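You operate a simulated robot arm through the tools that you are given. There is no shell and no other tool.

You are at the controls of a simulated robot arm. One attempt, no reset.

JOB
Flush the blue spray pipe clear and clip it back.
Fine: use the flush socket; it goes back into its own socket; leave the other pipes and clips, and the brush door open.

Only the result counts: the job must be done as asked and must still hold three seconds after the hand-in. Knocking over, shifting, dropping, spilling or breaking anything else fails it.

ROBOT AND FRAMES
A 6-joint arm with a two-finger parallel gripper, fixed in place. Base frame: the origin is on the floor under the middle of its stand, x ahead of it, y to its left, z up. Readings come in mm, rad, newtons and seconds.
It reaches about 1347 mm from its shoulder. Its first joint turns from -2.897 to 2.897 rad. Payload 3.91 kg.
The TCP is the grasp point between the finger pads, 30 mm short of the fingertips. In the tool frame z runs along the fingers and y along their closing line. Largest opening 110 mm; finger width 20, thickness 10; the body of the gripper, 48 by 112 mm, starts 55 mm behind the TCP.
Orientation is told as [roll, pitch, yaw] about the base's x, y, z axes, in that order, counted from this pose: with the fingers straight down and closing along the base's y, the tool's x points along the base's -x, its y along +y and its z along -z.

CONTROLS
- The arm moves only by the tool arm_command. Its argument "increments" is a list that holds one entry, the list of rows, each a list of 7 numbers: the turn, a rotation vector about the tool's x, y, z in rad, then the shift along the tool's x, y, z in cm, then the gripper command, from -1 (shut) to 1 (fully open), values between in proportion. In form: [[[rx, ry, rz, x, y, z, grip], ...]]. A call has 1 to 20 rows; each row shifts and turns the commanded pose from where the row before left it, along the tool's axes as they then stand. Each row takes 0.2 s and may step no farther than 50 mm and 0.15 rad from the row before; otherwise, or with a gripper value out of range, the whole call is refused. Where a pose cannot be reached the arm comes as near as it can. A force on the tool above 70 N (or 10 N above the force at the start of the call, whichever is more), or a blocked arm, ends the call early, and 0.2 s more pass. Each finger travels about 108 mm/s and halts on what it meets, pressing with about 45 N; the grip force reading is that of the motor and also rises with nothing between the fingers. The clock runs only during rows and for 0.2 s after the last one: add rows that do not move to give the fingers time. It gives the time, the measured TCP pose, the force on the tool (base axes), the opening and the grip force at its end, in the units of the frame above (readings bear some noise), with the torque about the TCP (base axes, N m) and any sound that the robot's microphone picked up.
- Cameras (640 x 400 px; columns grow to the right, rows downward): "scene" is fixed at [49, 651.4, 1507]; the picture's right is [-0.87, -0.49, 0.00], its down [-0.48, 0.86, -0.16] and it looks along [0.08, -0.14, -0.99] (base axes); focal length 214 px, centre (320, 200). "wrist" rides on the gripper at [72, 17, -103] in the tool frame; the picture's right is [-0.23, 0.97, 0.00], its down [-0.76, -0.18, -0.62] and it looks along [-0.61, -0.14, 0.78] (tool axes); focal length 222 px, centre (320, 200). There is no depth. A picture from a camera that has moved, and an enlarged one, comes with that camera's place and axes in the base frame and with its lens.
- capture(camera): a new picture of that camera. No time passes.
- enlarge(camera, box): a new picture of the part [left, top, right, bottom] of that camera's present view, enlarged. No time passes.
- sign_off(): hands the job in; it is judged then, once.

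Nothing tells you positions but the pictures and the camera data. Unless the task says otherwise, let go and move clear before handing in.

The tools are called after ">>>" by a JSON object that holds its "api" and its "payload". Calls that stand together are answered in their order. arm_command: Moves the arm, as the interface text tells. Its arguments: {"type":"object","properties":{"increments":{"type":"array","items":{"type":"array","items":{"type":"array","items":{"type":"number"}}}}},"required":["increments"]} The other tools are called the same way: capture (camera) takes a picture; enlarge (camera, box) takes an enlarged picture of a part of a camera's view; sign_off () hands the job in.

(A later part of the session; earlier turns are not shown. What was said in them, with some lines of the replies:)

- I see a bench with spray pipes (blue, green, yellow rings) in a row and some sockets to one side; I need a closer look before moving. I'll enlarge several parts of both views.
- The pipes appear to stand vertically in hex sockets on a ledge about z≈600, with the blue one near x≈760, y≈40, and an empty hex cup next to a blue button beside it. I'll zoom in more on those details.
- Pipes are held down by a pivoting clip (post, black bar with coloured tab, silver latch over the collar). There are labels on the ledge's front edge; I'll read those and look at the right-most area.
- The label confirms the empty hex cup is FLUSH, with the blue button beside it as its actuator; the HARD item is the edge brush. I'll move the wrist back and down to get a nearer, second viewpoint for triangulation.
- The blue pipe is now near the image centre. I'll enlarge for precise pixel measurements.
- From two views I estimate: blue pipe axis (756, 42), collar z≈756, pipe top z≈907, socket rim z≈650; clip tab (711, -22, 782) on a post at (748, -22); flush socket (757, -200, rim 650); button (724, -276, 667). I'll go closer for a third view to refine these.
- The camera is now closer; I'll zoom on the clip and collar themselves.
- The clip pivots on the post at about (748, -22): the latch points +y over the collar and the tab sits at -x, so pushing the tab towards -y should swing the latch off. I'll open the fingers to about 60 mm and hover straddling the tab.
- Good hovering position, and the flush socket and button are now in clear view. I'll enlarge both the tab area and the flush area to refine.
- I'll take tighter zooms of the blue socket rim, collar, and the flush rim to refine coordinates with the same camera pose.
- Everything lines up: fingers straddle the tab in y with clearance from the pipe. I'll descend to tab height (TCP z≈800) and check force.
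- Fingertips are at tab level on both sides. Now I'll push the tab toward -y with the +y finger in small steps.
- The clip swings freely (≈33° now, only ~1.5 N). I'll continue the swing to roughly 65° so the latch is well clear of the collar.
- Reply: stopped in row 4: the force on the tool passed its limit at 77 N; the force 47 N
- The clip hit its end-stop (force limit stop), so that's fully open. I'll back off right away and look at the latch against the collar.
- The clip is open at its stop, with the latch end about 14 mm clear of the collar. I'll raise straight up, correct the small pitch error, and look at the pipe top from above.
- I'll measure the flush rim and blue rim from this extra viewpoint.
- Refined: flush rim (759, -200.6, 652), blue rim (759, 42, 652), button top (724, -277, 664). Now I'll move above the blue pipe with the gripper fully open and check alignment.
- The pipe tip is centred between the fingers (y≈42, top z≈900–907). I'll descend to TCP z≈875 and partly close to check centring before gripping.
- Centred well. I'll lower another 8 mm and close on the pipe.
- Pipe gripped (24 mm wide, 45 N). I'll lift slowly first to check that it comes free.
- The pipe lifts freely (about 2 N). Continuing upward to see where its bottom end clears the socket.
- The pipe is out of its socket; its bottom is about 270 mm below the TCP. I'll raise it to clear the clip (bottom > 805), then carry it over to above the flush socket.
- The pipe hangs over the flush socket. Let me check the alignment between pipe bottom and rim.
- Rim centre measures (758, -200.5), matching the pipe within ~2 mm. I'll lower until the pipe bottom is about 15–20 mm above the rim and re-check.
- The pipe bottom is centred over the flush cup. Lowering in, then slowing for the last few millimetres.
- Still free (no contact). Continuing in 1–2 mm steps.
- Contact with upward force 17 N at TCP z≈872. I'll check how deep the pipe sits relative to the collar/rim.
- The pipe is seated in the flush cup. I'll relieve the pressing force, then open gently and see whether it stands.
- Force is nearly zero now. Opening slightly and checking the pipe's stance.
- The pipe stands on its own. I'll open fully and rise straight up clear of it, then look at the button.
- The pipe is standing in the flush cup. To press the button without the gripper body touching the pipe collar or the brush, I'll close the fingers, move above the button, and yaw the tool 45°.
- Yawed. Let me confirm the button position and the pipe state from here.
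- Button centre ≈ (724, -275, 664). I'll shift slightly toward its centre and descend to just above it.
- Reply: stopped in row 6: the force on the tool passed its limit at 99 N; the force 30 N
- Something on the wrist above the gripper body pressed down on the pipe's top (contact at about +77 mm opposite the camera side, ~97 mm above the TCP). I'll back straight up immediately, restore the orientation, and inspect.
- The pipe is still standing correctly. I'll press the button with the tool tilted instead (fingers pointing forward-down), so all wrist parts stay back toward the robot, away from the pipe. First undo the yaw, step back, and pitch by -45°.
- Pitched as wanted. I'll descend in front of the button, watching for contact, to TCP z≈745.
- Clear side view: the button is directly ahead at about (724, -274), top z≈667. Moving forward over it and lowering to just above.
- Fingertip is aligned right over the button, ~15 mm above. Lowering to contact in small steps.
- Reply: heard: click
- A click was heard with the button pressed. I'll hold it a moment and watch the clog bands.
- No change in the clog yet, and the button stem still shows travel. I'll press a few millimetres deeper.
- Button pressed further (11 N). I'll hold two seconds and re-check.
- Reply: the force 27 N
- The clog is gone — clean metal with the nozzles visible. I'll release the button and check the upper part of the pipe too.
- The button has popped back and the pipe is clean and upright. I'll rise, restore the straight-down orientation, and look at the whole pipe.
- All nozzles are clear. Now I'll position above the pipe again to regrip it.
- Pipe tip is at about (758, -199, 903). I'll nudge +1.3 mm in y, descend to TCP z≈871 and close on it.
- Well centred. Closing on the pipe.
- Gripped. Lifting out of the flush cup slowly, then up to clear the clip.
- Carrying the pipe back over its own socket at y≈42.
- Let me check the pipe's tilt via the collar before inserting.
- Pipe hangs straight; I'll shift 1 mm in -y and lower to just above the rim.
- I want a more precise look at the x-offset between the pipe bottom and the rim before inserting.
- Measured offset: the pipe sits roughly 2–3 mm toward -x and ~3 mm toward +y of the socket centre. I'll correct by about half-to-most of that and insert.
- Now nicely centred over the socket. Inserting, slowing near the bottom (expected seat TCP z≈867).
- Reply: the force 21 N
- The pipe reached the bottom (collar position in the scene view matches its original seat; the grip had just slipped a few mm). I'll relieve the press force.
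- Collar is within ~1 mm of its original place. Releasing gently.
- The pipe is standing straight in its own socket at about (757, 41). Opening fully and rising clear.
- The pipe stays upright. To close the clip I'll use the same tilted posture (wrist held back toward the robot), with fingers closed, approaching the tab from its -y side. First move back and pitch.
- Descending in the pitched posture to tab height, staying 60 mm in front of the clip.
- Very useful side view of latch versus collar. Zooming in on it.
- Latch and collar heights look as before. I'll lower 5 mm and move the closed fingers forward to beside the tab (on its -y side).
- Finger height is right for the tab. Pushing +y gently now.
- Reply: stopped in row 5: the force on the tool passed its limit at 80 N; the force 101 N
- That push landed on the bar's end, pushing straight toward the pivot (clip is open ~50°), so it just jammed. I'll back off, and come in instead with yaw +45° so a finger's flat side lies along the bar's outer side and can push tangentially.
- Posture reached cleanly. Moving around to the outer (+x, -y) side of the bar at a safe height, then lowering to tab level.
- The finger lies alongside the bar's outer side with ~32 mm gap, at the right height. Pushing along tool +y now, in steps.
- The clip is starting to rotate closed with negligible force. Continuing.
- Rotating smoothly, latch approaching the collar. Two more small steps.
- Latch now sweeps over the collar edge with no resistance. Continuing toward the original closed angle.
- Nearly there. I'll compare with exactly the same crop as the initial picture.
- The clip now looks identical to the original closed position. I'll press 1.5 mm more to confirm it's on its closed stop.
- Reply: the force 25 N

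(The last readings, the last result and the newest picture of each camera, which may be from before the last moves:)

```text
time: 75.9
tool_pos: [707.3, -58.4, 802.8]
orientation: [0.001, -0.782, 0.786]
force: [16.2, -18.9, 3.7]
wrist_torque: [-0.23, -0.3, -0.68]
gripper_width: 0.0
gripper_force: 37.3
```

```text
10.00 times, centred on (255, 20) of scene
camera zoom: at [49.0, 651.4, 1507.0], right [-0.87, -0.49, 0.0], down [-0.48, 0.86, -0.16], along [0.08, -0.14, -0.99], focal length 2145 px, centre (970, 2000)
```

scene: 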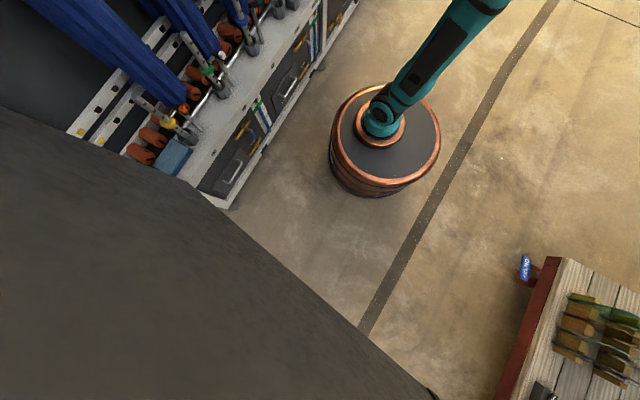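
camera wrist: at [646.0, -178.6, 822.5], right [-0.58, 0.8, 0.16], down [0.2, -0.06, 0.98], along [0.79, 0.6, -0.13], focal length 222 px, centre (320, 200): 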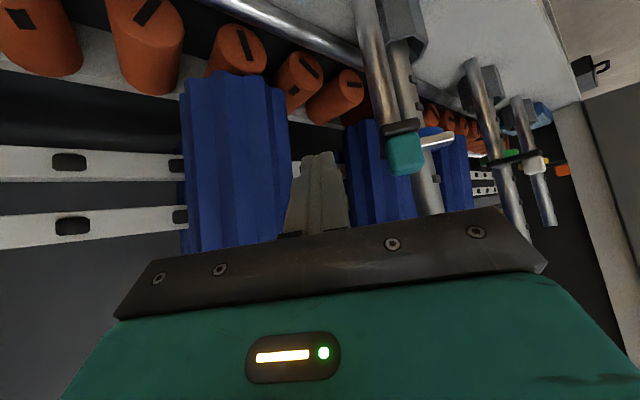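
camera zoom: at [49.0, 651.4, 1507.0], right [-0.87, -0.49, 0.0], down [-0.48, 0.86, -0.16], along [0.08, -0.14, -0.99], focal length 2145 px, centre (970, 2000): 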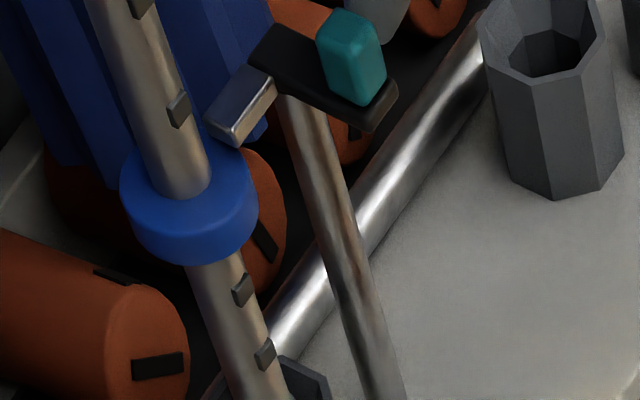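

End stop confirmed. Backing the finger away from the tab and rising clear.

>>> {"api": "arm_command", "payload": {"increments": [[[0, 0, 0, 0, -0.5, 0, -1], [0, 0, 0, 0, -1.5, 0, -1], [0, 0, 0, 0, -1.5, 0, -1], [0, 0, 0, -2.5, 0, -2.5, -1], [0, 0, 0, -3.0, 0, -3.0, -1], [0, 0, 0, -3.0, 0, -3.0, -1], [0, 0, 0, -3.0, 0, -3.0, -1], [0, 0, 0, 2.0, 2.5, -2.0, -1], [0, 0, 0, 2.0, 2.5, -2.0, -1], [0, 0, 0, 0, 0, 0, -1]]]}}

>>> {"api": "capture", "payload": {"camera": "wrist"}}

>>> {"api": "enlarge", "payload": {"camera": "scene", "box": [230, 0, 280, 40]}}

```text
time: 78.1
tool_pos: [655.3, -86.8, 964.6]
orientation: [0.001, -0.783, 0.785]
force: [-0.4, -0.1, 1.5]
wrist_torque: [-0.02, -0.02, -0.01]
gripper_width: 0.0
gripper_force: 37.9
```

```text
taken
camera wrist: at [555.9, -161.7, 986.2], right [-0.58, 0.8, 0.16], down [0.2, -0.06, 0.98], along [0.79, 0.6, -0.13], focal length 222 px, centre (320, 200)
```

wrist: 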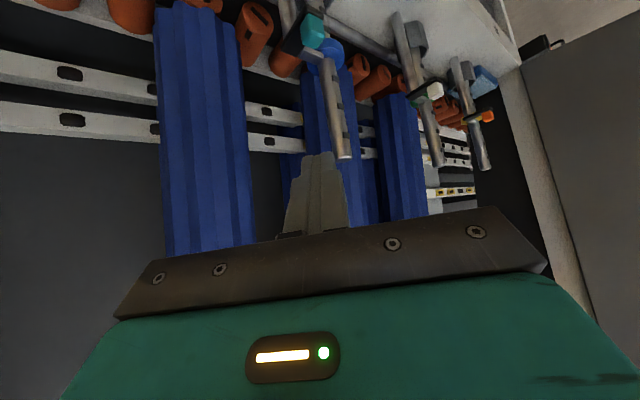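

```text
10.00 times, centred on (255, 20) of scene
camera zoom: at [49.0, 651.4, 1507.0], right [-0.87, -0.49, 0.0], down [-0.48, 0.86, -0.16], along [0.08, -0.14, -0.99], focal length 2145 px, centre (970, 2000)
```

zoom: 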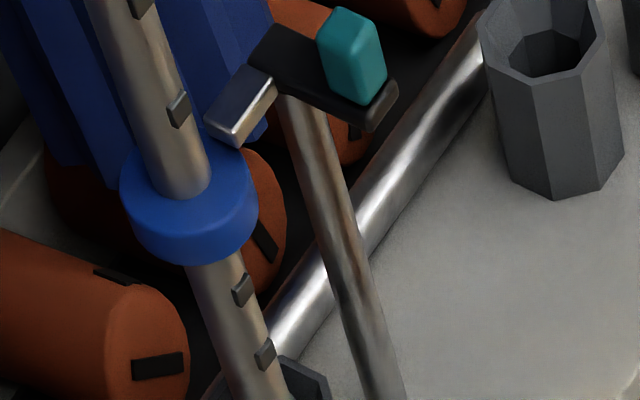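

The clip stays closed and looks identical to the start. I'll restore the straight-down posture and return to an earlier viewpoint for a before/after comparison.

>>> {"api": "arm_command", "payload": {"increments": [[[0.0926, 0, 0.0926, 0, 0, 0, -1], [0.0926, 0, 0.0926, 0, 0, 0, -1], [0.0926, 0, 0.0926, 0, 0, 0, -1], [0.0926, 0, 0.0926, 0, 0, 0, -1], [0.0926, 0, 0.0926, 0, 0, 0, -1], [0.0926, 0, 0.0926, 0, 0, 0, -1], [0, 0.131, 0, 0, 0, 0, -1], [0, 0.131, 0, 0, 0, 0, -1], [0, 0.131, 0, 0, 0, 0, -1], [0, 0.131, 0, 0, 0, 0, -1], [0, 0.131, 0, 0, 0, 0, -1], [0, 0.13, 0, 0, 0, 0, -1], [0, 0, 0, 2.4, 2.9, -2.0, -0.5], [0, 0, 0, 2.4, 2.9, -2.0, 0], [0, 0, 0, 2.4, 2.9, -2.0, 0.5], [0, 0, 0, 2.4, 2.9, -2.0, 1], [0, 0, 0, 0, 0, 0, 1]]]}}

>>> {"api": "capture", "payload": {"camera": "wrist"}}

>>> {"api": "enlarge", "payload": {"camera": "wrist", "box": [280, 125, 392, 235]}}

>>> {"api": "capture", "payload": {"camera": "scene"}}

```text
time: 81.7
tool_pos: [559.2, 30.7, 1044.4]
orientation: [0.0, 0.0, -0.002]
force: [0.4, 0.3, -0.3]
wrist_torque: [0.02, 0.04, 0.0]
gripper_width: 110.2
gripper_force: 0.0
```

```text
taken
camera wrist: at [485.9, 48.6, 1148.6], right [0.23, 0.97, 0.0], down [0.76, -0.18, 0.62], along [0.61, -0.14, -0.78], focal length 222 px, centre (320, 200)
```

wrist: 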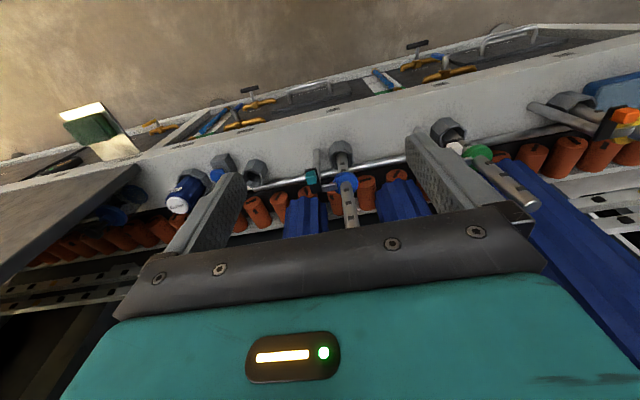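

```text
3.64 times, centred on (336, 180) of wrist
camera zoom: at [485.9, 48.6, 1148.6], right [0.23, 0.97, 0.0], down [0.76, -0.18, 0.62], along [0.61, -0.14, -0.78], focal length 808 px, centre (262, 273)
```

zoom: 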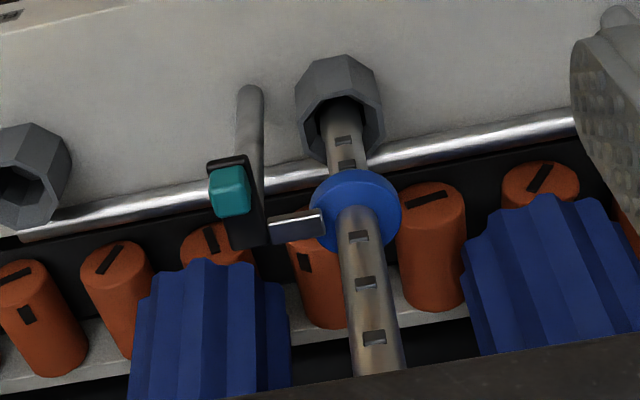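

```text
taken
```

scene: 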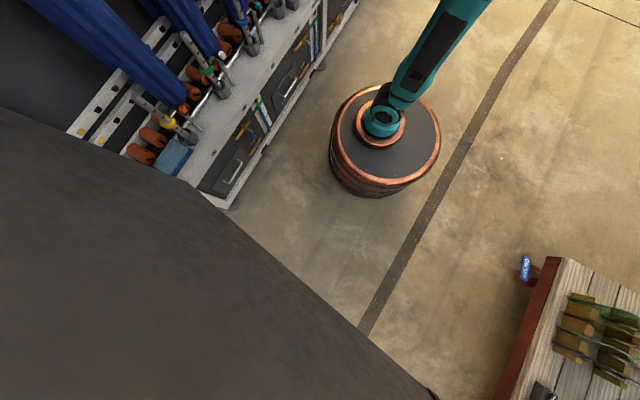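

Before/after match closely (collar, latch, rim all within a pixel or two). One last close check of the latch over the collar and the surroundings.

>>> {"api": "enlarge", "payload": {"camera": "wrist", "box": [300, 160, 364, 205]}}

>>> {"api": "enlarge", "payload": {"camera": "wrist", "box": [100, 120, 340, 240]}}

>>> {"api": "enlarge", "payload": {"camera": "scene", "box": [60, 0, 380, 200]}}

```text
8.89 times, centred on (332, 182) of wrist
camera zoom: at [485.9, 48.6, 1148.6], right [0.23, 0.97, 0.0], down [0.76, -0.18, 0.62], along [0.61, -0.14, -0.78], focal length 1974 px, centre (213, 356)
```

zoom: 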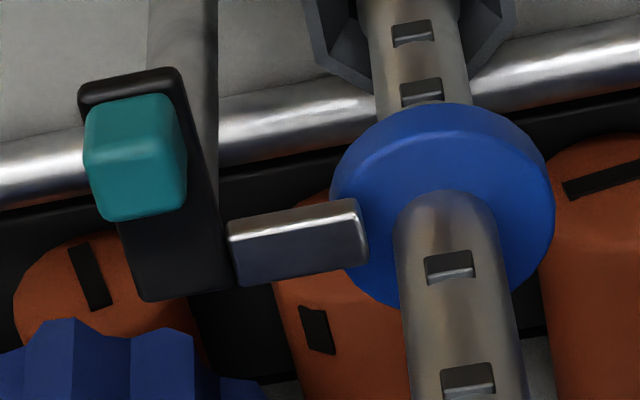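

```text
2.67 times, centred on (220, 180) of wrist
camera zoom: at [485.9, 48.6, 1148.6], right [0.23, 0.97, 0.0], down [0.76, -0.18, 0.62], along [0.61, -0.14, -0.78], focal length 592 px, centre (587, 253)
```

zoom: 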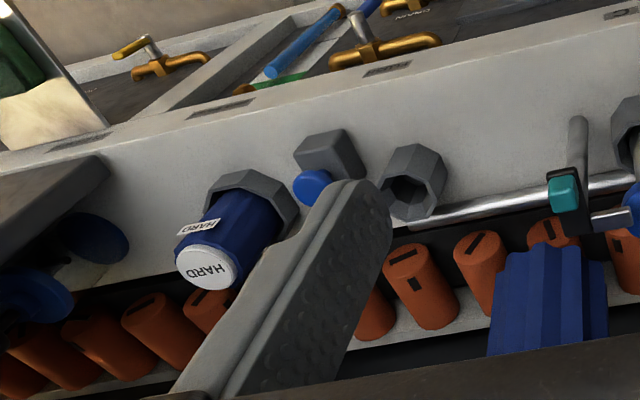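

```text
2.00 times, centred on (220, 100) of scene
camera zoom: at [49.0, 651.4, 1507.0], right [-0.87, -0.49, 0.0], down [-0.48, 0.86, -0.16], along [0.08, -0.14, -0.99], focal length 429 px, centre (520, 400)
```

zoom: 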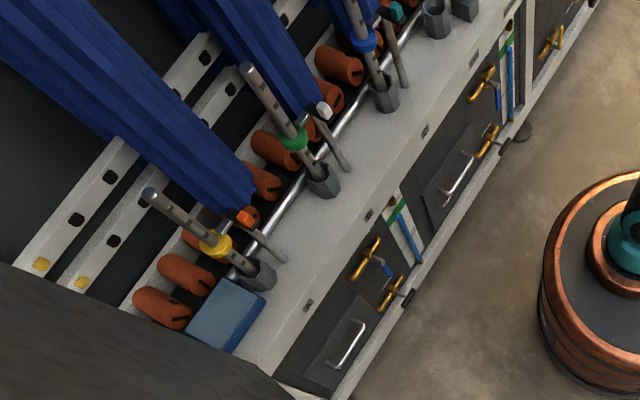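

The blue pipe is clean and upright in its own socket, with the latch back over its collar. The other pipes and clips, the brush and the door look unchanged, and the arm is clear. Handing in.

>>> {"api": "sign_off", "payload": {}}

```text
The job is handed in.
```

The blue spray pipe is flushed clear and back in its own socket, with its clip closed over the collar. I've handed the job in, but no pass or fail came back.

- **Flush:** I stood the pipe in the FLUSH socket and held the blue button until the clog bands disappeared and clean metal and nozzles showed. The button sprang back when released.
- **Pipe back in place:** In the before and after pictures, the collar sits within about 1–2 mm of where it started. No height difference against the socket rim was visible.
- **Clip:** It is against its closed stop and looks the same as at the start.
- **Everything else:** In the final pictures, the other pipes and clips and the brush looked unmoved. I never touched the brush door.

The arm hit its force limit three times:

- **Opening the clip:** it ran into its end stop at about 77 N.
- **First approach to the button:** part of the wrist pressed on the top of the pipe while it stood in the flush socket, at about 99 N.
- **First try at closing the clip:** the push jammed straight toward its post, at about 80 N.

I backed off each time. The pipe stayed upright, and I saw no damage in the pictures afterwards.
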